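You operate a simulated robot arm through the tools that you are given. There is no shell and no other tool. Be economical: measure what you need, move in short steps, check, and stop when the job is done.

Carry out the task below with a simulated robot arm. There is one attempt and no reset: what you move stays moved.

Task
Take the grey filter mat and leave it on the yellow panel. Then take the blue filter mat and leave it on the deck of the panel trolley. Then take the red rubber buffer and leave it on the green panel. Then take the green brush and put it on top of the touch plate. Then put the yellow plug on top of the red grease can. Then put the yellow brush on the zone 1 of the grid. Then fetch the gold hex nut from the near end of the grid and set it in the black bin there. Then open the blue tool drawer, put the small yellow brush on the top of the parts bench away in the inside of the blue tool drawer and shut the drawer again. Then put the blue can on the top of the press cart. Then put the cradle on the top of the packing bench away on the top of the side table. Then take the blue clamp from the top of the packing bench and leave it on the shelf of the packing bench. Then take the purple spacer block and leave it on the shelf of the packing bench. Keep to this order. Set down upright: blue can.

Only the result counts: the job must be done as asked and must still hold three seconds after the hand-in. Knocking over, shifting, dropping, spilling or breaking anything else fails it.

Robot
A 7-joint arm with a two-finger parallel gripper on a trunk, on a base that drives. Base frame: it is fixed to the floor where the robot stands at the start and does not move with it; the origin is under the middle of the robot, x ahead of it, y to its left, z up. Readings come in m, rad, newtons and seconds.
With the tool pointing down near the work surface it reaches from about 0.1 to 0.82 m from the robot's upright axis, wherever it stands. Its first joint turns from -2.007 to 2.007 rad. Places, roughly: black bin [4, 2, 1]; blue can [0, -2.75, 1]; blue filter mat (10x10x3 cm) [0.9, 0.1, 0.9]; blue tool drawer [2.4, -2.7, 0.7]; clamp [0.25, -2.5, 0.75]; cradle (13x10x5 cm) [0, -2.5, 0.9]; deck of the panel trolley [0.1, -1.4, 0.5]; green brush (6x3x7 cm) [3.2, 1.2, 0.4]; green panel (26x26x1 cm) [4.3, 3.8, 0.2]; grey filter mat (10x10x3 cm) [1, 0, 0.4]; hex nut [4.5, 1.75, 0.75]; inside of the blue tool drawer [2.5, -2.7, 0.6]; purple spacer block [0.5, -2.5, 0.75]; red grease can [4, 1.75, 1]; red rubber buffer (4x4x4 cm) [3.4, 1.3, 0.4]; shelf of the packing bench [0.1, -2.5, 0.3]; small yellow brush (8x4x7 cm) [7.1, 2, 0.9]; top of the press cart [3.1, -3.8, 0.9]; top of the side table [-0.1, -10.6, 0.8]; touch plate (7x7x3 cm) [0.8, -0.3, 0.4]; yellow brush (6x3x7 cm) [4.2, 1.7, 0.9]; yellow panel (36x36x1 cm) [3.9, 3.8, 0.2]; yellow plug (5x5x5 cm) [3.9, 1.6, 0.9]; zone 1 of the grid [5.2, 1.8, 0.8]. Payload 3.91 kg.
The TCP is the grasp point between the finger pads, 0.03 m short of the fingertips. In the tool frame z runs along the fingers and y along their closing line. The gripper opens to 0.11 m. The fingers are 0.02 m wide and 0.01 m thick; the gripper's body (0.048 by 0.112 m) begins 0.055 m behind the TCP.
Orientation is told as [roll, pitch, yaw] about the base's x, y, z axes, in that order, counted from this pose: with the fingers straight down and closing along the base's y, the tool's x points along the base's -x, its y along +y and its z along -z.

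Tools
- The arm moves only by the tool step_arm. Its argument "commands" is a list of rows, each a list of 3 entries, a list of its own where there are three numbers: the shift along the tool's x, y, z in m, then the turn, a rotation vector about the tool's x, y, z in rad, then the finger opening in m, from 0 to 0.11. In form: [[[x, y, z], [rx, ry, rz], jaw], ...]. A call has 1 to 12 rows; each row shifts and turns the commanded pose from where the row before left it, along the tool's axes as they then stand. Rows are played at 5 a second. More than 0.05 m and 0.15 rad between two rows, or a gripper value outside its range, and nothing of the call is played. Where a pose cannot be reached the arm comes as near as it can. A force on the tool above 40 N (or 10 N above the force at the start of the call, whichever is more), or a blocked arm, ends the call early, and 0.2 s more pass. The fingers move at their own pace (about 0.153 m/s each) and stop on an object; they squeeze with about 24 N. The grip force told is the motor's: it shows also when the fingers shut on nothing. Time passes only in rows, and 0.2 s behind the last, so rows that do not move let the fingers close. It gives the time, the measured TCP pose, the force on the tool (base axes), the opening and the grip force at its end, in the units of the frame above (readings bear some noise), with the torque about the TCP (base axes, N m) and any sound that the robot's microphone picked up.
- Cameras (640 x 400 px; columns grow to the right, rows downward): "scene" is now at [0.2319, 0.1868, 1.0898]; the picture's right is [-0.22, -0.98, 0.00], its down [-0.10, 0.02, -0.99] and it looks along [0.97, -0.22, -0.10] (base axes); focal length 245 px, centre (320, 200). "wrist" rides on the gripper at [0.073, 0.017, -0.103] in the tool frame; the picture's right is [-0.23, 0.97, 0.00], its down [-0.76, -0.18, -0.62] and it looks along [-0.61, -0.14, 0.78] (tool axes); focal length 222 px, centre (320, 200). There is no depth. A picture from a camera that has moved, and an enlarged one, comes with that camera's place and axes in the base frame and with its lens.
- capture(camera): a new picture of that camera. It takes no simulated time.
- raise_lower(by): slides the trunk up (or, below 0, down) by that many m; the arm and the scene camera ride with it, the base frame stays. It gives what a move gives, with no picture.
- steer(legs): drives the robot by 1 to 6 legs, each [ahead, left, turn to the left] in m, m and rad, along the robot's own axes; the way and the turn of a leg run together, so that a leg with both is an arc; at most 1.5 m and 3.142 rad a leg. The arm and the cameras ride along, it lands a little off, and it stops where it bumps. It gives what a move gives.
- turn_head(pan, tilt): turns the head with the scene camera to pan (to the left, within 1.396 rad either way) and tilt (down, from -0.506 to 1.204), counted from straight ahead of the robot. It gives what a move gives.
- zoom(camera, box): a new picture of the part [left, top, right, bottom] of that camera's present view, enlarged. It takes no simulated time.
- job_done(): hands the job in; it is judged then, once.

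Go step by step. Nothing tells you exact positions but the pictures and the camera data: compare them with the known pose of the tool, close in by small moves and look again before you grip or let go. The budget is 588 turns and 360 pictures, counting those below and the enlarged ones. Unless the task says otherwise, let go and move clear before handing in.

The tools are called after "Request:" by a JSON object that holds its "api" and its "payload". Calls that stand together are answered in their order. step_arm: Moves the arm, as the interface text tells. Its arguments: {"type":"object","properties":{"commands":{"type":"array"}},"required":["commands"]} The other tools are called the same way: raise_lower (by) slides the trunk up or down; steer (legs) drives the base; turn_head (pan, tilt) turns the head that bears the scene camera; capture (camera) takes a picture; zoom (camera, box) takes an enlarged picture of a part of a camera's view; job_done () hands the job in.

At the start:

```text
t: 0.0
tcp_pos: [0.5541, 0.0338, 1.1548]
tcp_rot: [0.002, -0.001, -0.002]
ft_force: [0.7, 0.4, 0.4]
wrist_torque: [0.01, 0.01, -0.01]
opening: 0.1102
grasp_force: 0.0
trunk travel left (down, up): [-0.38, 0.61]
robot x, y, heading: [-0.0004, 0.0011, 0.003]
head pan, tilt: [-0.22, 0.101]
```

scene: 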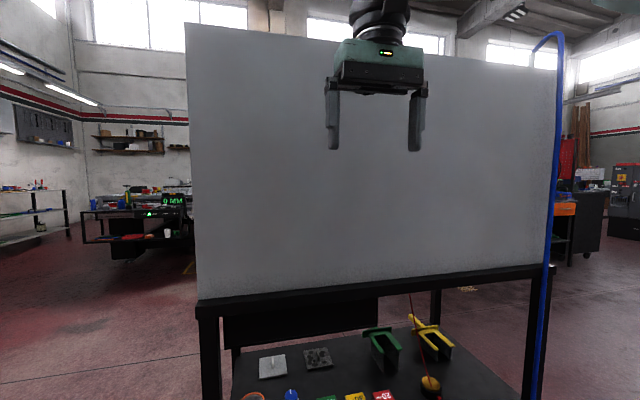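
wrist: 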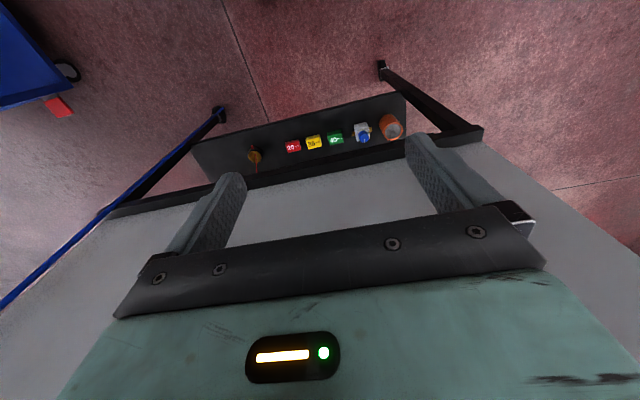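

I see a bench with a big grey board ahead and a lower shelf with items. I look down and around first.

Request:
{"api": "turn_head", "payload": {"pan": -0.1, "tilt": 0.6}}

Request:
{"api": "capture", "payload": {"camera": "scene"}}

```text
t: 0.9
tcp_pos: [0.5539, 0.0328, 1.1543]
tcp_rot: [0.004, -0.002, -0.002]
ft_force: [-0.3, 0.5, 0.2]
wrist_torque: [-0.02, 0.0, 0.02]
opening: 0.1104
grasp_force: 0.1
trunk travel left (down, up): [-0.38, 0.61]
robot x, y, heading: [0.0031, -0.0034, -0.004]
head pan, tilt: [-0.099, 0.6]
```

```text
357 pictures are left
camera scene: at [0.23, 0.198, 1.0439], right [-0.1, -0.99, 0.0], down [-0.56, 0.06, -0.83], along [0.82, -0.08, -0.56], focal length 245 px, centre (320, 200)
```

scene: 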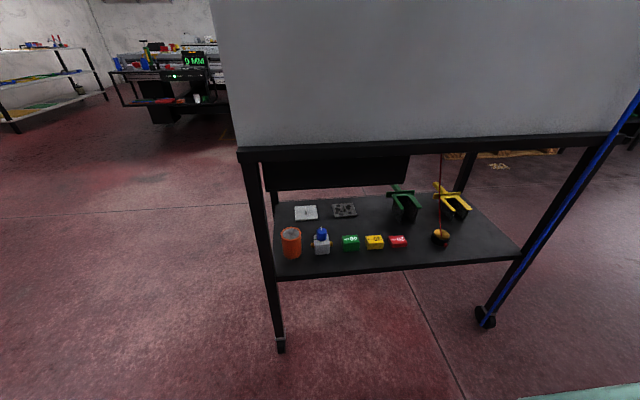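

Request:
{"api": "zoom", "payload": {"camera": "scene", "box": [260, 150, 500, 290]}}

Request:
{"api": "turn_head", "payload": {"pan": 1.2, "tilt": 0.2}}

Request:
{"api": "capture", "payload": {"camera": "scene"}}

Request:
{"api": "turn_head", "payload": {"pan": -1.2, "tilt": 0.2}}

Request:
{"api": "capture", "payload": {"camera": "scene"}}

```text
2.67 times, centred on (380, 220) of scene
camera zoom: at [0.23, 0.198, 1.0439], right [-0.1, -0.99, 0.0], down [-0.56, 0.06, -0.83], along [0.82, -0.08, -0.56], focal length 653 px, centre (160, 147)
```

zoom: 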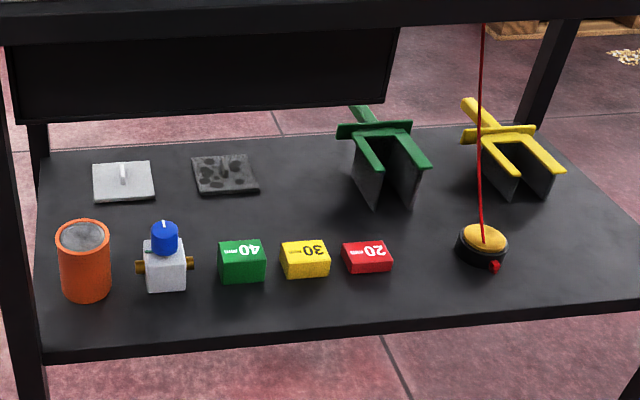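

```text
t: 2.4
tcp_pos: [0.5543, 0.0324, 1.1537]
tcp_rot: [0.002, -0.001, -0.001]
ft_force: [-0.1, 0.3, -0.5]
wrist_torque: [-0.01, 0.01, 0.0]
opening: 0.11
grasp_force: 0.0
trunk travel left (down, up): [-0.38, 0.61]
robot x, y, heading: [0.0031, 0.0002, 0.0]
head pan, tilt: [1.201, 0.201]
```

```text
355 pictures are left
camera scene: at [0.1758, 0.2936, 1.0806], right [0.93, -0.36, 0.0], down [-0.07, -0.19, -0.98], along [0.35, 0.91, -0.2], focal length 245 px, centre (320, 200)
```

scene: 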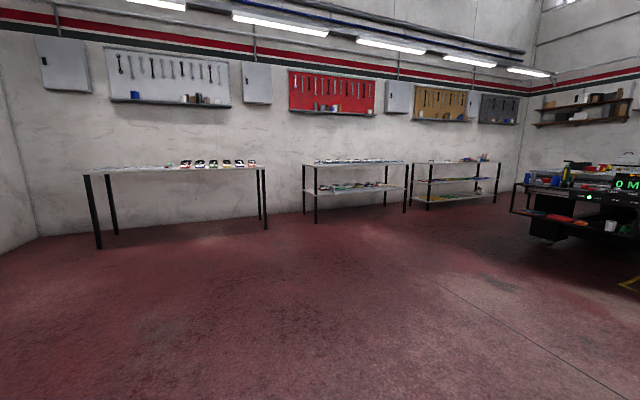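

```text
t: 4.6
tcp_pos: [0.5532, 0.0337, 1.1545]
tcp_rot: [0.002, -0.001, 0.0]
ft_force: [0.6, -0.1, 0.4]
wrist_torque: [0.02, 0.02, 0.01]
opening: 0.1101
grasp_force: 0.1
trunk travel left (down, up): [-0.38, 0.61]
robot x, y, heading: [0.0028, 0.0, -0.001]
head pan, tilt: [-1.201, 0.201]
```

```text
354 pictures are left
camera scene: at [0.1758, 0.1199, 1.0806], right [-0.93, -0.36, 0.0], down [-0.07, 0.19, -0.98], along [0.35, -0.91, -0.2], focal length 245 px, centre (320, 200)
```

scene: 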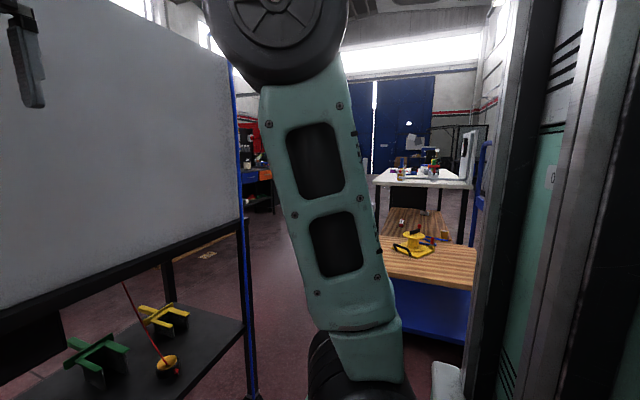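

Request:
{"api": "raise_lower", "payload": {"by": 0.55}}

Request:
{"api": "turn_head", "payload": {"pan": -0.1, "tilt": 0.5}}

Request:
{"api": "capture", "payload": {"camera": "scene"}}

Request:
{"api": "capture", "payload": {"camera": "wrist"}}

Request:
{"api": "turn_head", "payload": {"pan": 0.7, "tilt": 0.4}}

Request:
{"api": "capture", "payload": {"camera": "scene"}}

Request:
{"api": "turn_head", "payload": {"pan": -1.3, "tilt": 0.5}}

Request:
{"api": "capture", "payload": {"camera": "scene"}}

```text
refused: 0.55 is not a number from -0.4 to 0.4
```

```text
t: 5.9
tcp_pos: [0.5534, 0.0345, 1.1539]
tcp_rot: [0.003, -0.004, -0.001]
ft_force: [0.9, 0.4, 0.2]
wrist_torque: [0.0, 0.03, 0.0]
opening: 0.1103
grasp_force: 0.0
trunk travel left (down, up): [-0.38, 0.61]
robot x, y, heading: [0.0031, -0.0029, -0.003]
head pan, tilt: [-0.099, 0.499]
```

```text
353 pictures are left
camera scene: at [0.2326, 0.1977, 1.0529], right [-0.1, -0.99, 0.0], down [-0.48, 0.05, -0.88], along [0.87, -0.09, -0.48], focal length 245 px, centre (320, 200)
```

scene: 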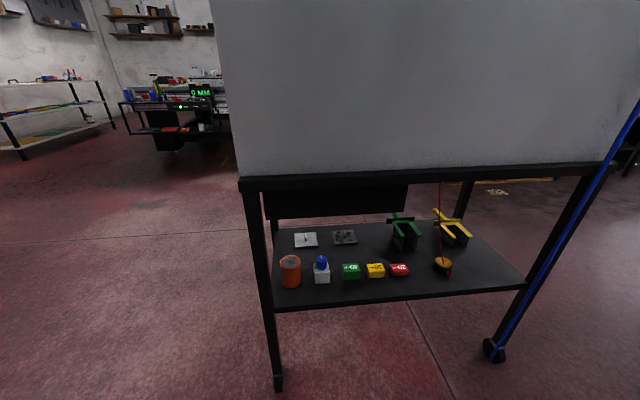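

```text
352 pictures are left
camera wrist: at [0.4822, 0.051, 1.2575], right [0.23, 0.97, 0.0], down [0.76, -0.18, 0.62], along [0.61, -0.14, -0.78], focal length 222 px, centre (320, 200)
```

wrist: 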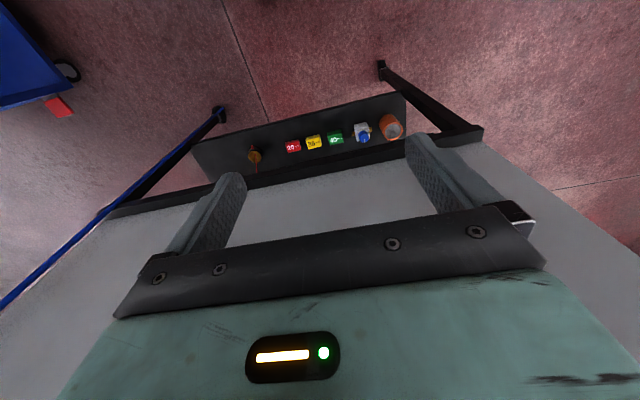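

```text
t: 7.1
tcp_pos: [0.5541, 0.0334, 1.1549]
tcp_rot: [0.0, -0.002, -0.001]
ft_force: [0.6, 0.1, 0.3]
wrist_torque: [-0.02, -0.02, 0.0]
opening: 0.1101
grasp_force: 0.0
trunk travel left (down, up): [-0.38, 0.61]
robot x, y, heading: [-0.0025, -0.0019, 0.004]
head pan, tilt: [0.7, 0.4]
```

```text
351 pictures are left
camera scene: at [0.213, 0.2664, 1.062], right [0.64, -0.77, 0.0], down [-0.3, -0.25, -0.92], along [0.71, 0.59, -0.39], focal length 245 px, centre (320, 200)
```

scene: 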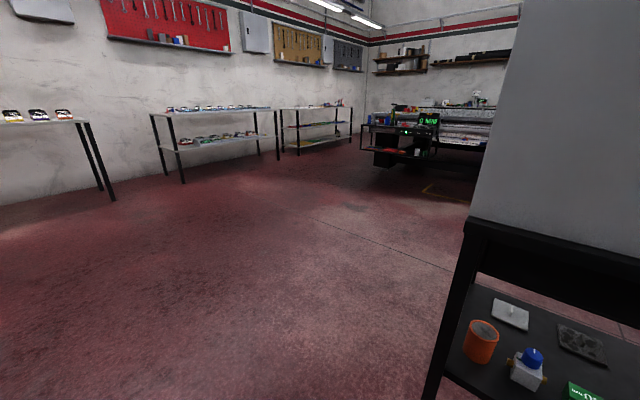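

```text
t: 9.0
tcp_pos: [0.555, 0.0335, 1.154]
tcp_rot: [0.002, -0.002, 0.0]
ft_force: [0.1, 0.1, 0.2]
wrist_torque: [-0.01, -0.01, 0.02]
opening: 0.11
grasp_force: 0.0
trunk travel left (down, up): [-0.38, 0.61]
robot x, y, heading: [0.001, -0.0037, 0.0]
head pan, tilt: [-1.3, 0.499]
```

```text
350 pictures are left
camera scene: at [0.1664, 0.1191, 1.0529], right [-0.96, -0.27, 0.0], down [-0.13, 0.46, -0.88], along [0.24, -0.85, -0.48], focal length 245 px, centre (320, 200)
```

scene: 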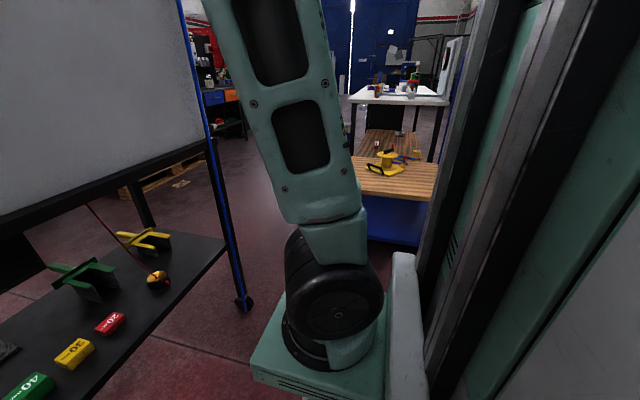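

Request:
{"api": "raise_lower", "payload": {"by": 0.4}}

Request:
{"api": "raise_lower", "payload": {"by": 0.2}}

Request:
{"api": "turn_head", "payload": {"pan": -0.1, "tilt": 0.4}}

Request:
{"api": "capture", "payload": {"camera": "scene"}}

Request:
{"api": "capture", "payload": {"camera": "wrist"}}

Request:
{"api": "turn_head", "payload": {"pan": 0.7, "tilt": 0.3}}

Request:
{"api": "capture", "payload": {"camera": "scene"}}

Request:
{"api": "turn_head", "payload": {"pan": -1.3, "tilt": 0.6}}

Request:
{"api": "capture", "payload": {"camera": "scene"}}

```text
t: 12.8
tcp_pos: [0.5534, 0.0339, 1.5538]
tcp_rot: [0.0, -0.001, -0.001]
ft_force: [0.3, 0.7, 0.0]
wrist_torque: [-0.02, -0.02, -0.04]
opening: 0.11
grasp_force: 0.1
trunk travel left (down, up): [-0.78, 0.21]
robot x, y, heading: [0.001, -0.0028, -0.0]
head pan, tilt: [-1.3, 0.499]
```

```text
t: 15.0
tcp_pos: [0.5543, 0.0328, 1.754]
tcp_rot: [0.001, 0.0, 0.0]
ft_force: [0.1, -0.1, 0.7]
wrist_torque: [-0.02, -0.01, -0.04]
opening: 0.11
grasp_force: 0.1
trunk travel left (down, up): [-0.98, 0.01]
robot x, y, heading: [-0.0007, 0.0013, 0.0]
head pan, tilt: [-1.3, 0.499]
```

```text
t: 16.4
tcp_pos: [0.5529, 0.0346, 1.7534]
tcp_rot: [0.001, -0.002, 0.0]
ft_force: [-0.3, -0.1, 0.2]
wrist_torque: [0.0, 0.01, 0.0]
opening: 0.1102
grasp_force: 0.0
trunk travel left (down, up): [-0.98, 0.01]
robot x, y, heading: [-0.0023, 0.0004, -0.004]
head pan, tilt: [-0.099, 0.4]
```

```text
349 pictures are left
camera scene: at [0.2342, 0.1975, 1.662], right [-0.1, -0.99, 0.0], down [-0.39, 0.04, -0.92], along [0.92, -0.09, -0.39], focal length 245 px, centre (320, 200)
```

scene: 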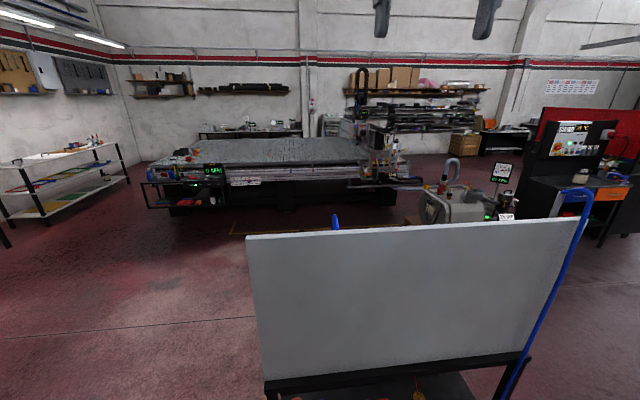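

```text
348 pictures are left
camera wrist: at [0.4823, 0.051, 1.8575], right [0.23, 0.97, 0.0], down [0.76, -0.18, 0.62], along [0.61, -0.14, -0.78], focal length 222 px, centre (320, 200)
```

wrist: 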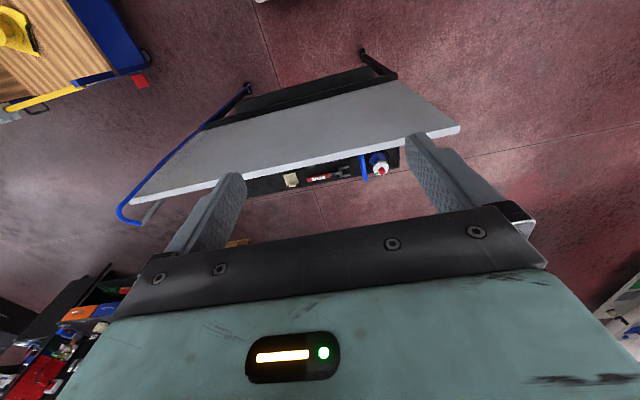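

```text
t: 17.5
tcp_pos: [0.5539, 0.0335, 1.7547]
tcp_rot: [0.002, -0.001, 0.001]
ft_force: [0.4, 0.3, 0.6]
wrist_torque: [0.02, 0.02, -0.01]
opening: 0.1098
grasp_force: 0.1
trunk travel left (down, up): [-0.98, 0.01]
robot x, y, heading: [-0.003, 0.0005, 0.0]
head pan, tilt: [0.7, 0.3]
```

```text
347 pictures are left
camera scene: at [0.2135, 0.2669, 1.6713], right [0.64, -0.77, 0.0], down [-0.23, -0.19, -0.96], along [0.73, 0.61, -0.3], focal length 245 px, centre (320, 200)
```

scene: 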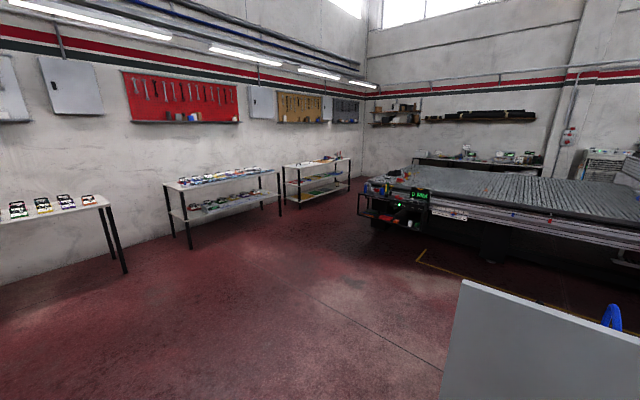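

```text
t: 19.4
tcp_pos: [0.5546, 0.0338, 1.754]
tcp_rot: [0.001, -0.001, 0.0]
ft_force: [-0.8, -0.3, 0.2]
wrist_torque: [0.03, 0.05, 0.0]
opening: 0.11
grasp_force: 0.0
trunk travel left (down, up): [-0.98, 0.01]
robot x, y, heading: [-0.0025, -0.0002, 0.003]
head pan, tilt: [-1.3, 0.6]
```

```text
346 pictures are left
camera scene: at [0.1657, 0.1216, 1.6438], right [-0.96, -0.27, 0.0], down [-0.15, 0.54, -0.83], along [0.22, -0.8, -0.56], focal length 245 px, centre (320, 200)
```

scene: 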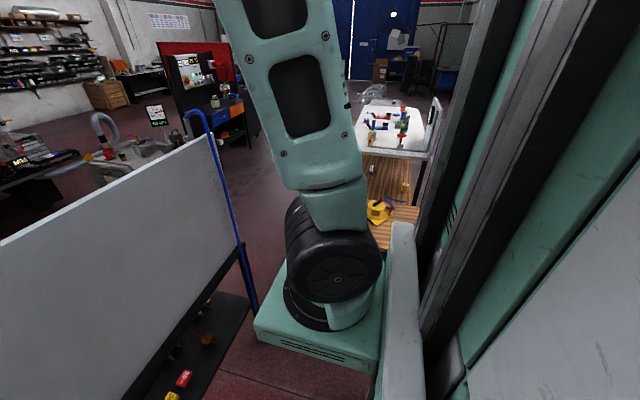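

Request:
{"api": "zoom", "payload": {"camera": "wrist", "box": [240, 120, 420, 240]}}

```text
3.33 times, centred on (330, 180) of wrist
camera zoom: at [0.4822, 0.0509, 1.8575], right [0.23, 0.97, 0.0], down [0.76, -0.18, 0.62], along [0.61, -0.14, -0.78], focal length 740 px, centre (287, 267)
```

zoom: 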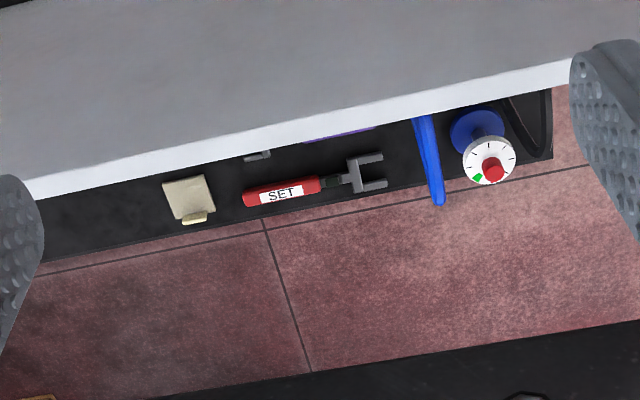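

Request:
{"api": "raise_lower", "payload": {"by": -0.4}}

Request:
{"api": "raise_lower", "payload": {"by": -0.4}}

Request:
{"api": "turn_head", "payload": {"pan": 0.0, "tilt": 0.5}}

Request:
{"api": "capture", "payload": {"camera": "scene"}}

Request:
{"api": "zoom", "payload": {"camera": "scene", "box": [270, 160, 450, 272]}}

```text
t: 23.3
tcp_pos: [0.5544, 0.0336, 1.3544]
tcp_rot: [0.003, -0.002, 0.001]
ft_force: [-0.4, 0.0, 0.2]
wrist_torque: [0.01, -0.02, 0.01]
opening: 0.1101
grasp_force: 0.1
trunk travel left (down, up): [-0.58, 0.41]
robot x, y, heading: [0.0005, -0.0005, 0.001]
head pan, tilt: [-1.3, 0.6]
```

```text
t: 27.1
tcp_pos: [0.5544, 0.0333, 0.9534]
tcp_rot: [0.001, 0.0, 0.001]
ft_force: [0.0, -1.3, -0.2]
wrist_torque: [0.01, 0.01, -0.02]
opening: 0.1099
grasp_force: 0.0
trunk travel left (down, up): [-0.18, 0.81]
robot x, y, heading: [-0.0039, 0.0042, -0.001]
head pan, tilt: [-1.3, 0.6]
```

```text
t: 28.6
tcp_pos: [0.5545, 0.0347, 0.9542]
tcp_rot: [0.002, -0.003, 0.0]
ft_force: [0.5, -0.3, -0.1]
wrist_torque: [-0.01, 0.02, 0.0]
opening: 0.1101
grasp_force: 0.1
trunk travel left (down, up): [-0.18, 0.81]
robot x, y, heading: [0.0009, -0.0002, 0.002]
head pan, tilt: [0.0, 0.499]
```

```text
344 pictures are left
camera scene: at [0.233, 0.2067, 0.8529], right [0.0, -1.0, 0.0], down [-0.48, 0.0, -0.88], along [0.88, 0.0, -0.48], focal length 245 px, centre (320, 200)
```

scene: 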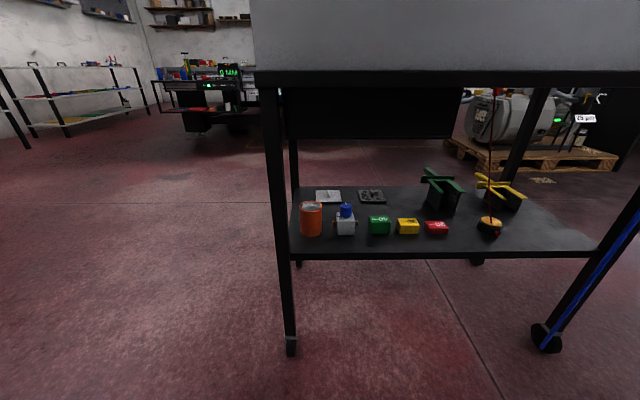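

```text
3.56 times, centred on (360, 216) of scene
camera zoom: at [0.233, 0.2067, 0.8529], right [0.0, -1.0, 0.0], down [-0.48, 0.0, -0.88], along [0.88, 0.0, -0.48], focal length 870 px, centre (178, 143)
```

zoom: 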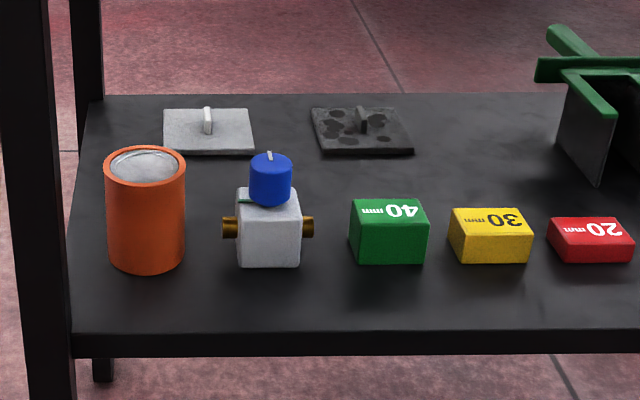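

Request:
{"api": "zoom", "payload": {"camera": "scene", "box": [305, 180, 395, 236]}}

```text
7.11 times, centred on (350, 208) of scene
camera zoom: at [0.233, 0.2067, 0.8529], right [0.0, -1.0, 0.0], down [-0.48, 0.0, -0.88], along [0.88, 0.0, -0.48], focal length 1741 px, centre (107, 143)
```

zoom: 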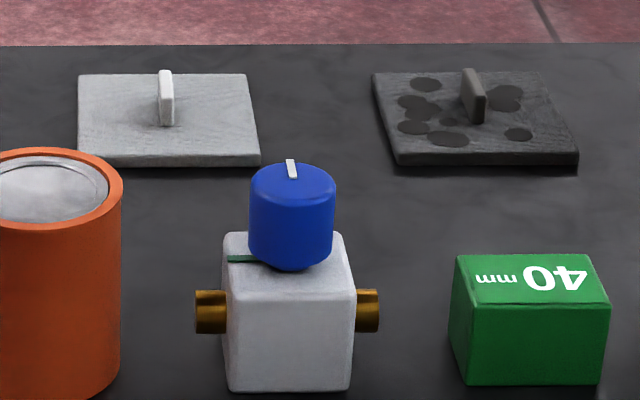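

Request:
{"api": "step_arm", "payload": {"commands": [[[0, 0, 0], [0, 0, 0.1496], 0.08], [[0, 0, 0], [0, 0, 0.1496], 0.08], [[0, 0, 0], [0, 0, 0.1496], 0.08], [[0, 0, 0], [0, 0, 0.1496], 0.08], [[0, 0, 0], [0, 0, 0.1496], 0.08], [[0, 0, 0], [0, 0, 0.1496], 0.08], [[0, 0, 0], [0, 0, 0.1496], 0.08], [[0, 0, 0], [0, 0, 0.1496], 0.08], [[0, 0, 0], [0, 0, 0.1496], 0.08], [[0, 0, 0], [0, 0, 0.1496], 0.08], [[0, 0, 0], [0, 0, 0.1496], 0.08]]}}

Request:
{"api": "step_arm", "payload": {"commands": [[[0, 0, 0], [0, 0, 0.1496], 0.08], [[0, 0, 0], [0, 0, 0.1496], 0.08], [[0, 0, 0], [0, 0, 0.1496], 0.08], [[0, 0, 0], [0, 0, 0.1496], 0.08], [[0, 0, 0], [0, 0, 0.1496], 0.08], [[0, 0, 0], [0, 0, 0.1496], 0.08], [[0, 0, 0], [0, 0, 0.1496], 0.08], [[0, 0, 0], [0, 0, 0.1496], 0.08], [[0, 0, 0], [0, 0, 0.1496], 0.08], [[0, 0, 0], [0, 0, 0.1496], 0.08]]}}

Request:
{"api": "capture", "payload": {"camera": "scene"}}

```text
t: 31.0
tcp_pos: [0.5543, 0.0342, 0.9542]
tcp_rot: [0.001, 0.003, -1.648]
ft_force: [1.0, -0.1, -0.7]
wrist_torque: [0.02, 0.01, -0.02]
opening: 0.0798
grasp_force: 0.0
trunk travel left (down, up): [-0.18, 0.81]
robot x, y, heading: [0.0006, -0.0034, 0.0]
head pan, tilt: [0.0, 0.499]
```

```text
t: 33.2
tcp_pos: [0.5362, 0.0273, 0.943]
tcp_rot: [0.019, -0.015, -2.855]
ft_force: [0.5, -0.1, 0.6]
wrist_torque: [-0.03, 0.05, -0.01]
opening: 0.0798
grasp_force: 0.0
out of reach, approached as far as the arm can: row 8, 9, 10
trunk travel left (down, up): [-0.18, 0.81]
robot x, y, heading: [0.0022, 0.0008, -0.003]
head pan, tilt: [0.0, 0.499]
```

```text
341 pictures are left
camera scene: at [0.2331, 0.2068, 0.8529], right [0.0, -1.0, 0.0], down [-0.48, 0.0, -0.88], along [0.88, 0.0, -0.48], focal length 245 px, centre (320, 200)
```

scene: 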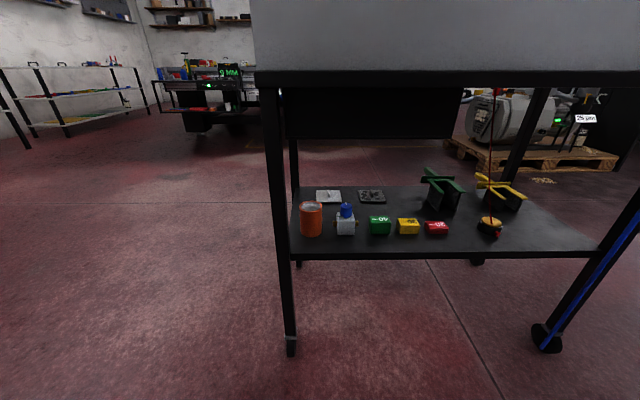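

Request:
{"api": "step_arm", "payload": {"commands": [[[0, 0, 0], [0, 0, -0.15], 0.08], [[0, 0, 0], [0, 0, -0.15], 0.08], [[0, 0, 0], [0, 0, -0.15], 0.08], [[0, 0, 0], [0, 0, -0.15], 0.08], [[0, 0, 0], [0, 0, -0.15], 0.08], [[0, 0, 0], [0, 0, -0.15], 0.08], [[0, 0, 0], [0, 0, -0.15], 0.08], [[0, 0, 0], [0, 0, -0.15], 0.08], [[0, 0, 0], [0, 0, -0.15], 0.08], [[0, 0, 0], [0, 0, -0.15], 0.08]]}}

Request:
{"api": "step_arm", "payload": {"commands": [[[0, 0, 0], [0, 0, -0.15], 0.08], [[0, 0, 0], [0, 0, -0.15], 0.08], [[0, 0, 0], [0, 0, -0.15], 0.08], [[0, 0, 0], [0, 0, -0.15], 0.08], [[0, 0, 0], [0, 0, -0.15], 0.08], [[0, 0, 0], [0, 0, -0.15], 0.08], [[0, 0, 0], [0, 0, -0.15], 0.08], [[0, 0, 0], [0, 0, -0.15], 0.08]]}}

```text
t: 35.4
tcp_pos: [0.5363, 0.0271, 0.9439]
tcp_rot: [-0.012, -0.022, -1.353]
ft_force: [0.2, 0.6, 0.0]
wrist_torque: [-0.01, 0.0, -0.01]
opening: 0.0801
grasp_force: 0.1
trunk travel left (down, up): [-0.18, 0.81]
robot x, y, heading: [0.0007, -0.0012, -0.004]
head pan, tilt: [0.0, 0.499]
```

```text
t: 37.2
tcp_pos: [0.5361, 0.0271, 0.9434]
tcp_rot: [-0.022, 0.004, -0.153]
ft_force: [0.6, 0.8, 0.6]
wrist_torque: [-0.05, -0.01, 0.0]
opening: 0.08
grasp_force: 0.0
trunk travel left (down, up): [-0.18, 0.81]
robot x, y, heading: [0.0036, -0.0016, 0.001]
head pan, tilt: [0.0, 0.499]
```

Request:
{"api": "step_arm", "payload": {"commands": [[[0, 0, 0], [-0.022, -0.004, -0.15], 0.08], [[-0.05, 0, 0], [0, 0, 0], 0.08], [[0, 0, 0], [0, -0.145, 0], 0.08], [[0, 0, 0], [0, -0.145, 0], 0.08], [[0, 0, 0], [0, -0.145, 0], 0.08], [[0, 0, 0], [0, -0.145, 0], 0.08], [[0, 0, 0], [0, -0.145, 0], 0.08], [[0, 0, 0], [0, -0.145, 0], 0.08]]}}

Request:
{"api": "turn_head", "payload": {"pan": -0.3, "tilt": 1.1}}

Request:
{"api": "capture", "payload": {"camera": "scene"}}

```text
refused: row 1 steps farther than a row can; nothing moved
```

```text
t: 38.2
tcp_pos: [0.5366, 0.0262, 0.9443]
tcp_rot: [-0.025, 0.003, -0.16]
ft_force: [0.4, 0.2, -0.4]
wrist_torque: [-0.01, 0.0, 0.01]
opening: 0.0801
grasp_force: 0.1
trunk travel left (down, up): [-0.18, 0.81]
robot x, y, heading: [0.0015, -0.0029, -0.004]
head pan, tilt: [-0.3, 1.1]
```

```text
340 pictures are left
camera scene: at [0.2024, 0.1881, 0.8052], right [-0.3, -0.96, 0.0], down [-0.85, 0.26, -0.45], along [0.43, -0.13, -0.89], focal length 245 px, centre (320, 200)
```

scene: 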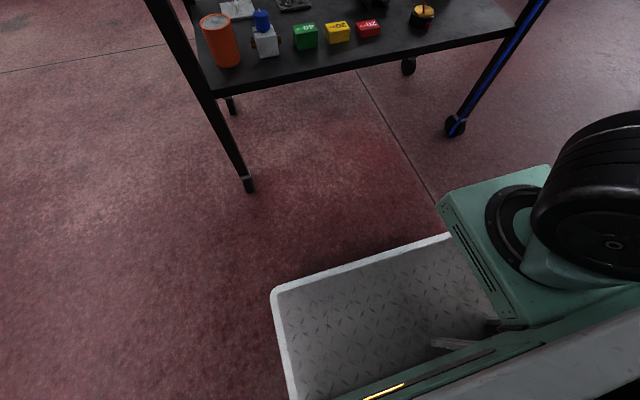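

Request:
{"api": "step_arm", "payload": {"commands": [[[0, 0, 0], [-0.022, -0.004, -0.14], 0.08], [[-0.03, 0, 0], [0, 0, -0.013], 0.08], [[0, 0, 0], [0, -0.145, 0], 0.08], [[0, 0, 0], [0, -0.145, 0], 0.08], [[0, 0, 0], [0, -0.145, 0], 0.08], [[0, 0, 0], [0, -0.145, 0], 0.08], [[0, 0, 0], [0, -0.145, 0], 0.08], [[0, 0, 0], [0, -0.145, 0], 0.08]]}}

Request:
{"api": "capture", "payload": {"camera": "scene"}}

```text
t: 40.0
tcp_pos: [0.5705, 0.0338, 0.9401]
tcp_rot: [-0.002, -0.871, -0.003]
ft_force: [0.5, -1.3, 0.6]
wrist_torque: [0.03, 0.02, 0.03]
opening: 0.0799
grasp_force: 0.1
out of reach, approached as far as the arm can: row 8
trunk travel left (down, up): [-0.18, 0.81]
robot x, y, heading: [0.0, 0.0043, -0.002]
head pan, tilt: [-0.3, 1.1]
```

```text
339 pictures are left
camera scene: at [0.2024, 0.1881, 0.8052], right [-0.3, -0.96, 0.0], down [-0.85, 0.26, -0.45], along [0.43, -0.13, -0.89], focal length 245 px, centre (320, 200)
```

scene: 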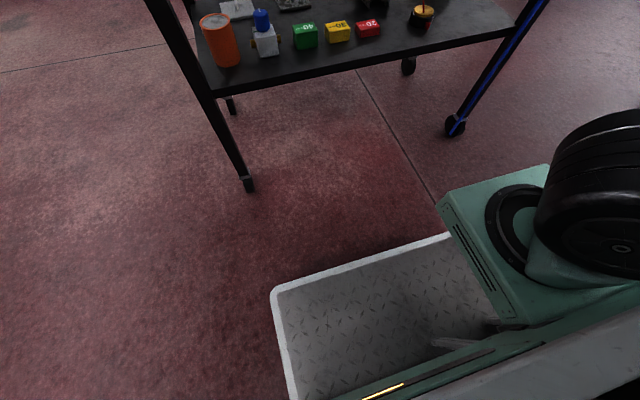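

Request:
{"api": "raise_lower", "payload": {"by": -0.17}}

Request:
{"api": "step_arm", "payload": {"commands": [[[0.0306, 0, 0.0257], [0, 0, 0], 0.05], [[0.0306, 0, 0.0257], [0, 0, 0], 0.05], [[0.0306, 0, 0.0257], [0, 0, 0], 0.05], [[0.0306, 0, 0.0257], [0, 0, 0], 0.05], [[0.0306, 0, 0.0257], [0, 0, 0], 0.05], [[0.0306, 0, 0.0257], [0, 0, 0], 0.05]]}}

Request:
{"api": "turn_head", "payload": {"pan": 0.0, "tilt": 0.4}}

Request:
{"api": "capture", "payload": {"camera": "scene"}}

Request:
{"api": "capture", "payload": {"camera": "wrist"}}

```text
t: 41.9
tcp_pos: [0.57, 0.0331, 0.769]
tcp_rot: [-0.001, -0.87, -0.002]
ft_force: [0.0, 0.0, -0.1]
wrist_torque: [0.0, 0.0, -0.01]
opening: 0.0802
grasp_force: 0.0
trunk travel left (down, up): [-0.01, 0.98]
robot x, y, heading: [-0.0006, -0.0004, -0.003]
head pan, tilt: [-0.3, 1.1]
```

```text
t: 43.3
tcp_pos: [0.579, 0.0408, 0.5319]
tcp_rot: [0.0, -0.871, -0.004]
ft_force: [-0.3, 0.7, -0.1]
wrist_torque: [0.01, -0.01, 0.0]
opening: 0.05
grasp_force: 0.0
out of reach, approached as far as the arm can: row 1
trunk travel left (down, up): [-0.01, 0.98]
robot x, y, heading: [0.0014, -0.0013, -0.001]
head pan, tilt: [-0.3, 1.1]
```

```text
t: 44.4
tcp_pos: [0.58, 0.0412, 0.5328]
tcp_rot: [0.0, -0.869, -0.003]
ft_force: [-0.7, 0.7, 0.8]
wrist_torque: [0.01, -0.04, 0.01]
opening: 0.0503
grasp_force: 0.0
trunk travel left (down, up): [-0.01, 0.98]
robot x, y, heading: [0.0015, -0.0014, -0.003]
head pan, tilt: [0.0, 0.4]
```

```text
338 pictures are left
camera scene: at [0.2346, 0.2068, 0.6919], right [0.0, -1.0, 0.0], down [-0.39, 0.0, -0.92], along [0.92, 0.0, -0.39], focal length 245 px, centre (320, 200)
```

scene: 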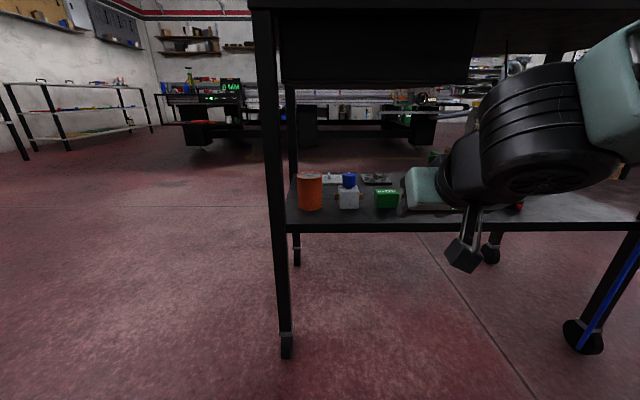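

```text
337 pictures are left
camera wrist: at [0.4543, 0.0591, 0.5442], right [0.15, 0.97, 0.17], down [0.02, -0.18, 0.98], along [0.99, -0.15, -0.04], focal length 222 px, centre (320, 200)
```

wrist: 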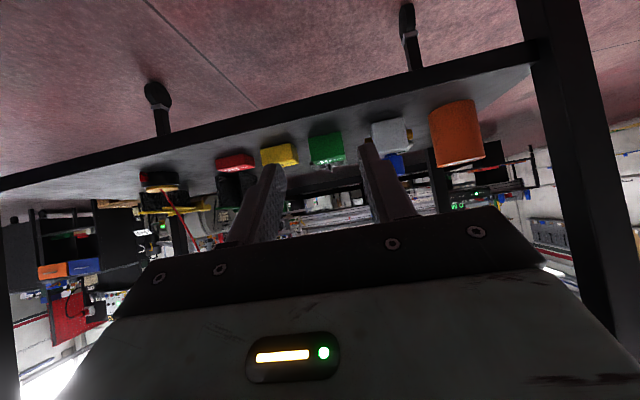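

Request:
{"api": "turn_head", "payload": {"pan": -0.9, "tilt": 0.3}}

Request:
{"api": "capture", "payload": {"camera": "scene"}}

```text
t: 45.6
tcp_pos: [0.5789, 0.0405, 0.5336]
tcp_rot: [-0.002, -0.868, -0.002]
ft_force: [0.3, -0.5, -0.5]
wrist_torque: [-0.03, -0.02, -0.06]
opening: 0.0501
grasp_force: 0.1
trunk travel left (down, up): [-0.01, 0.98]
robot x, y, heading: [-0.0021, -0.0002, -0.004]
head pan, tilt: [-0.901, 0.3]
```

```text
336 pictures are left
camera scene: at [0.2001, 0.1337, 0.7013], right [-0.78, -0.62, 0.0], down [-0.18, 0.23, -0.96], along [0.59, -0.75, -0.3], focal length 245 px, centre (320, 200)
```

scene: 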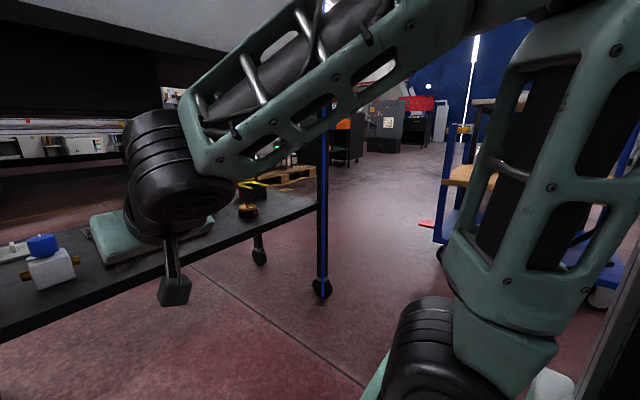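

Request:
{"api": "step_arm", "payload": {"commands": [[[0, -0.033, 0], [0, 0, 0], 0.05], [[-0.0321, 0, 0.0383], [0, 0, 0], 0.05], [[-0.0321, 0, 0.0383], [0, 0, 0], 0.05], [[-0.0321, 0, 0.0383], [0, 0, 0], 0.05], [[-0.0321, 0, 0.0383], [0, 0, 0], 0.05]]}}

Request:
{"api": "capture", "payload": {"camera": "scene"}}

Request:
{"api": "capture", "payload": {"camera": "wrist"}}

```text
t: 46.8
tcp_pos: [0.7804, 0.0066, 0.5317]
tcp_rot: [-0.003, -0.869, -0.004]
ft_force: [0.5, -0.2, -0.3]
wrist_torque: [0.0, 0.0, -0.01]
opening: 0.0499
grasp_force: 0.0
trunk travel left (down, up): [-0.01, 0.98]
robot x, y, heading: [0.0009, 0.0027, 0.001]
head pan, tilt: [-0.901, 0.3]
```

```text
335 pictures are left
camera scene: at [0.1999, 0.1336, 0.7013], right [-0.78, -0.62, 0.0], down [-0.18, 0.23, -0.96], along [0.59, -0.75, -0.3], focal length 245 px, centre (320, 200)
```

scene: 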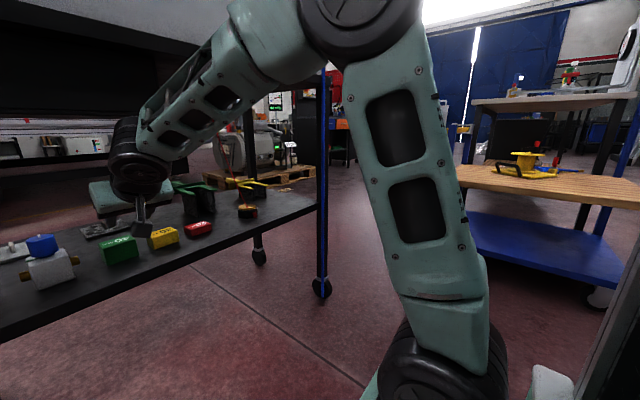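

```text
334 pictures are left
camera wrist: at [0.6557, 0.0258, 0.5431], right [0.15, 0.97, 0.17], down [0.01, -0.18, 0.98], along [0.99, -0.15, -0.04], focal length 222 px, centre (320, 200)
```

wrist: 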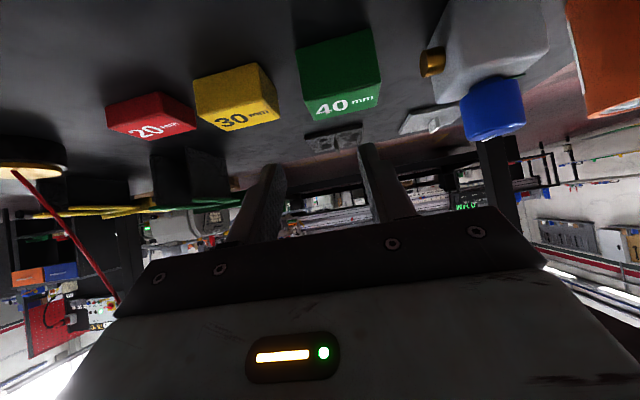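

Request:
{"api": "step_arm", "payload": {"commands": [[[-0.0321, 0, 0.0383], [0, 0, 0], 0.05], [[-0.0321, 0, 0.0383], [0, 0, 0], 0.05]]}}

Request:
{"api": "capture", "payload": {"camera": "scene"}}

Request:
{"api": "capture", "payload": {"camera": "wrist"}}

```text
t: 47.4
tcp_pos: [0.8785, 0.0074, 0.5295]
tcp_rot: [-0.003, -0.869, 0.0]
ft_force: [-0.1, -0.1, 0.6]
wrist_torque: [0.0, 0.03, 0.03]
opening: 0.05
grasp_force: 0.0
trunk travel left (down, up): [-0.01, 0.98]
robot x, y, heading: [-0.0017, 0.0024, -0.004]
head pan, tilt: [-0.901, 0.3]
```

```text
333 pictures are left
camera scene: at [0.2, 0.1336, 0.7013], right [-0.78, -0.62, 0.0], down [-0.18, 0.23, -0.96], along [0.59, -0.75, -0.3], focal length 245 px, centre (320, 200)
```

scene: 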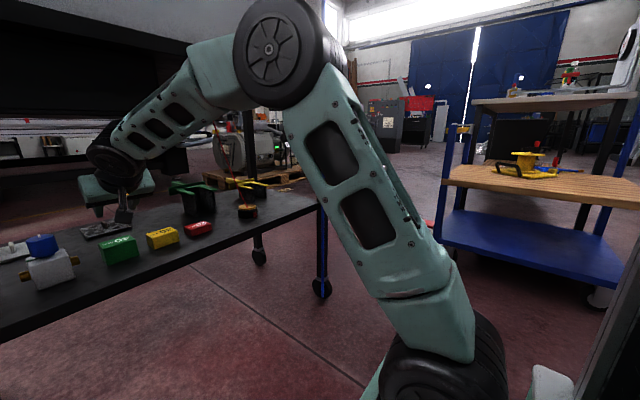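

```text
332 pictures are left
camera wrist: at [0.7542, 0.0249, 0.5409], right [0.15, 0.97, 0.17], down [0.02, -0.18, 0.98], along [0.99, -0.15, -0.04], focal length 222 px, centre (320, 200)
```

wrist: 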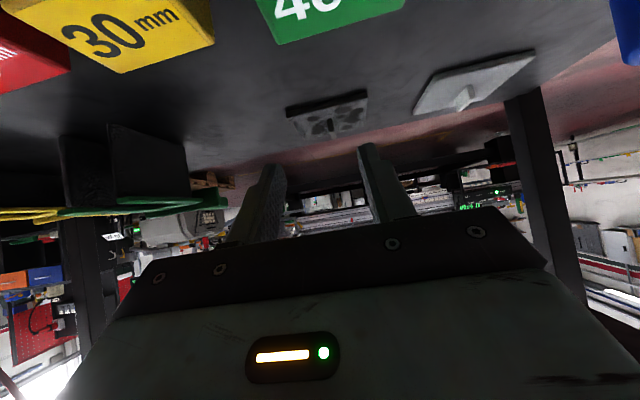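

Request:
{"api": "step_arm", "payload": {"commands": [[[-0.0257, 0, 0.0306], [0, 0, 0], 0.05], [[-0.0257, 0, 0.0306], [0, 0, 0], 0.05], [[-0.0193, 0, 0.023], [0, 0, 0], 0.05], [[0.023, 0, 0.0193], [0, 0, 0], 0.05]]}}

Request:
{"api": "capture", "payload": {"camera": "scene"}}

Request:
{"api": "capture", "payload": {"camera": "wrist"}}

```text
t: 48.4
tcp_pos: [0.9894, 0.0064, 0.5016]
tcp_rot: [-0.002, -0.87, -0.002]
ft_force: [0.6, -0.1, 0.2]
wrist_torque: [-0.02, 0.0, -0.01]
opening: 0.05
grasp_force: 0.0
trunk travel left (down, up): [-0.01, 0.98]
robot x, y, heading: [0.0017, 0.0021, 0.001]
head pan, tilt: [-0.901, 0.3]
```

```text
331 pictures are left
camera scene: at [0.2, 0.1336, 0.7013], right [-0.78, -0.62, 0.0], down [-0.18, 0.23, -0.96], along [0.59, -0.75, -0.3], focal length 245 px, centre (320, 200)
```

scene: 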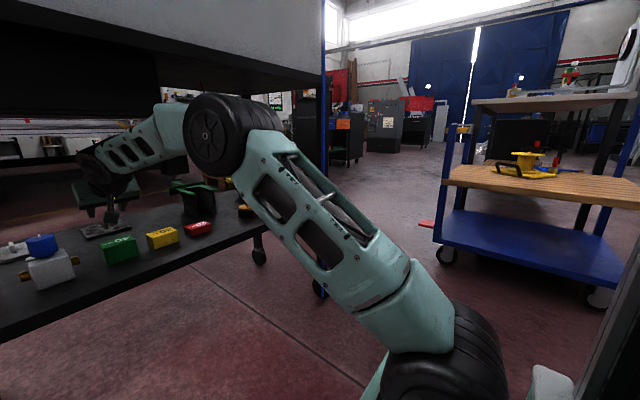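

```text
330 pictures are left
camera wrist: at [0.8648, 0.0246, 0.5129], right [0.15, 0.97, 0.17], down [0.02, -0.18, 0.98], along [0.99, -0.15, -0.04], focal length 222 px, centre (320, 200)
```

wrist: 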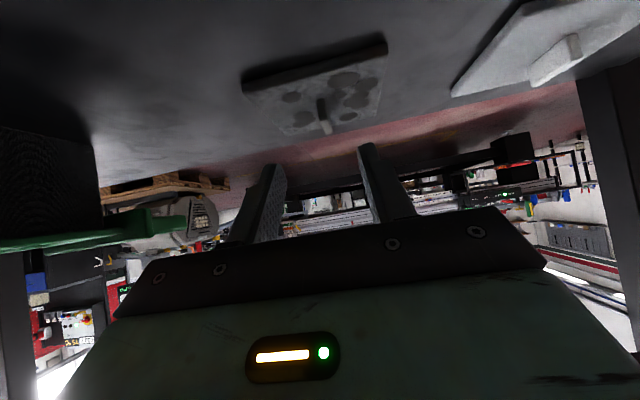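

Request:
{"api": "step_arm", "payload": {"commands": [[[0.0025, 0.004, 0.032], [0, 0, 0], 0.05], [[0.001, 0, 0.02], [0, 0, 0], 0.05]]}}

Request:
{"api": "capture", "payload": {"camera": "wrist"}}

```text
t: 49.0
tcp_pos: [1.0279, 0.0097, 0.465]
tcp_rot: [-0.004, -0.869, -0.002]
ft_force: [-0.2, 0.5, 0.9]
wrist_torque: [0.02, 0.02, 0.01]
opening: 0.05
grasp_force: 0.0
trunk travel left (down, up): [-0.01, 0.98]
robot x, y, heading: [-0.0005, 0.0028, 0.002]
head pan, tilt: [-0.901, 0.3]
```

```text
329 pictures are left
camera wrist: at [0.9033, 0.0284, 0.4767], right [0.15, 0.97, 0.17], down [0.01, -0.18, 0.98], along [0.99, -0.15, -0.04], focal length 222 px, centre (320, 200)
```

wrist: 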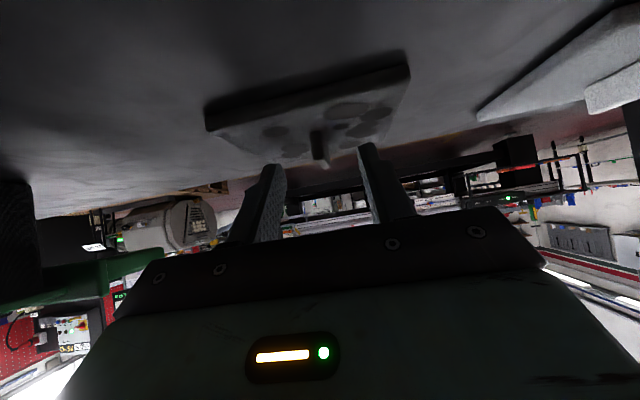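

Request:
{"api": "step_arm", "payload": {"commands": [[[-0.0064, 0, 0.0233], [0, 0, 0], 0.05]]}}

Request:
{"api": "capture", "payload": {"camera": "wrist"}}

```text
t: 49.4
tcp_pos: [1.0507, 0.0102, 0.4602]
tcp_rot: [0.0, -0.874, -0.003]
ft_force: [-4.1, 0.2, 12.3]
wrist_torque: [0.02, -0.06, -0.05]
opening: 0.0499
grasp_force: 0.0
trunk travel left (down, up): [-0.01, 0.98]
robot x, y, heading: [-0.0, 0.0012, -0.003]
head pan, tilt: [-0.901, 0.3]
```

```text
328 pictures are left
camera wrist: at [0.925, 0.029, 0.4702], right [0.15, 0.97, 0.17], down [0.01, -0.18, 0.98], along [0.99, -0.15, -0.04], focal length 222 px, centre (320, 200)
```

wrist: 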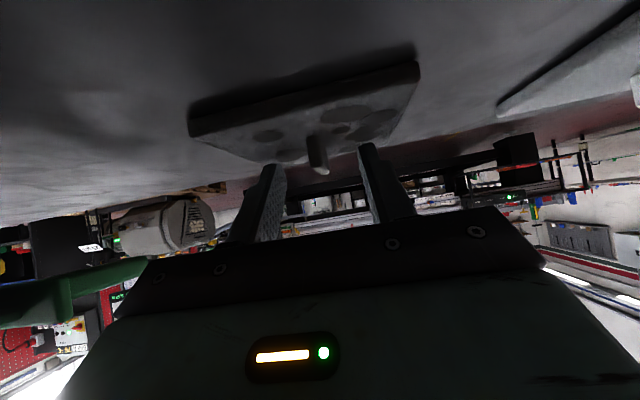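

Request:
{"api": "step_arm", "payload": {"commands": [[[-0.0031, 0, -0.0026], [0, 0, 0], 0.05], [[0, 0, 0], [0, 0, 0], 0.0], [[0, 0, 0], [0, 0, 0], 0.0], [[0, 0, 0], [0, 0, 0], 0.0]]}}

Request:
{"api": "capture", "payload": {"camera": "wrist"}}

```text
t: 50.4
tcp_pos: [1.0489, 0.0103, 0.4588]
tcp_rot: [-0.001, -0.873, -0.004]
ft_force: [1.2, 2.1, 11.0]
wrist_torque: [0.13, -0.06, 0.18]
opening: 0.0062
grasp_force: 24.2
trunk travel left (down, up): [-0.01, 0.98]
robot x, y, heading: [0.0017, -0.0025, 0.002]
head pan, tilt: [-0.901, 0.3]
```

```text
327 pictures are left
camera wrist: at [0.9247, 0.0286, 0.4713], right [0.15, 0.97, 0.17], down [0.01, -0.18, 0.98], along [0.99, -0.15, -0.04], focal length 222 px, centre (320, 200)
```

wrist: 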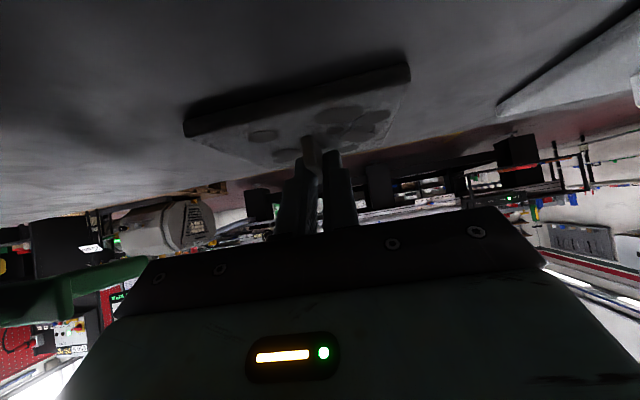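

Request:
{"api": "step_arm", "payload": {"commands": [[[-0.023, 0, -0.0193], [0, 0, 0], 0.0], [[-0.0306, 0, -0.0257], [0, 0, 0], 0.0]]}}

Request:
{"api": "capture", "payload": {"camera": "wrist"}}

```text
t: 51.0
tcp_pos: [1.0499, 0.0112, 0.527]
tcp_rot: [-0.004, -0.865, -0.002]
ft_force: [-0.5, 0.7, -0.1]
wrist_torque: [-0.01, 0.02, -0.02]
opening: 0.0061
grasp_force: 24.0
trunk travel left (down, up): [-0.01, 0.98]
robot x, y, heading: [-0.0011, 0.0033, 0.006]
head pan, tilt: [-0.901, 0.3]
```

```text
326 pictures are left
camera wrist: at [0.925, 0.0285, 0.539], right [0.15, 0.97, 0.17], down [0.02, -0.18, 0.98], along [0.99, -0.15, -0.04], focal length 222 px, centre (320, 200)
```

wrist: 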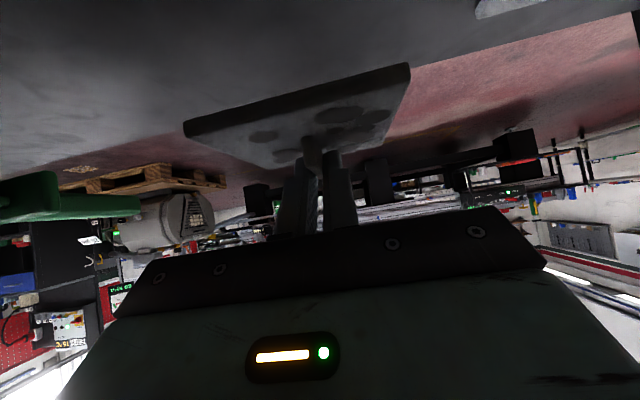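

Request:
{"api": "steer", "payload": {"legs": [[-0.6, 0, 0]]}}

Request:
{"api": "turn_head", "payload": {"pan": 0.0, "tilt": 0.2}}

Request:
{"api": "capture", "payload": {"camera": "scene"}}

```text
t: 54.4
tcp_pos: [0.45, 0.0106, 0.5284]
tcp_rot: [-0.001, -0.868, -0.003]
ft_force: [0.0, -0.1, 0.1]
wrist_torque: [0.03, 0.02, 0.02]
opening: 0.0059
grasp_force: 23.3
trunk travel left (down, up): [-0.01, 0.98]
robot x, y, heading: [-0.6023, -0.0001, 0.003]
head pan, tilt: [-0.901, 0.3]
```

```text
t: 55.6
tcp_pos: [0.4502, 0.011, 0.5301]
tcp_rot: [-0.002, -0.868, -0.004]
ft_force: [-0.6, -0.1, -0.6]
wrist_torque: [0.01, 0.03, -0.01]
opening: 0.0061
grasp_force: 24.3
trunk travel left (down, up): [-0.01, 0.98]
robot x, y, heading: [-0.6014, -0.0007, -0.0]
head pan, tilt: [0.0, 0.201]
```

```text
325 pictures are left
camera scene: at [-0.3647, 0.2066, 0.7105], right [0.0, -1.0, 0.0], down [-0.2, 0.0, -0.98], along [0.98, 0.0, -0.2], focal length 245 px, centre (320, 200)
```

scene: 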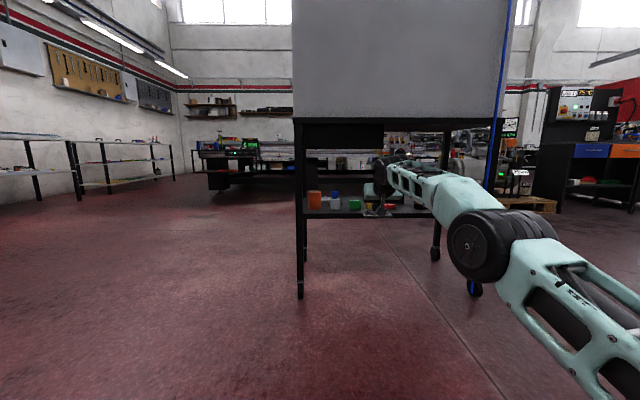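

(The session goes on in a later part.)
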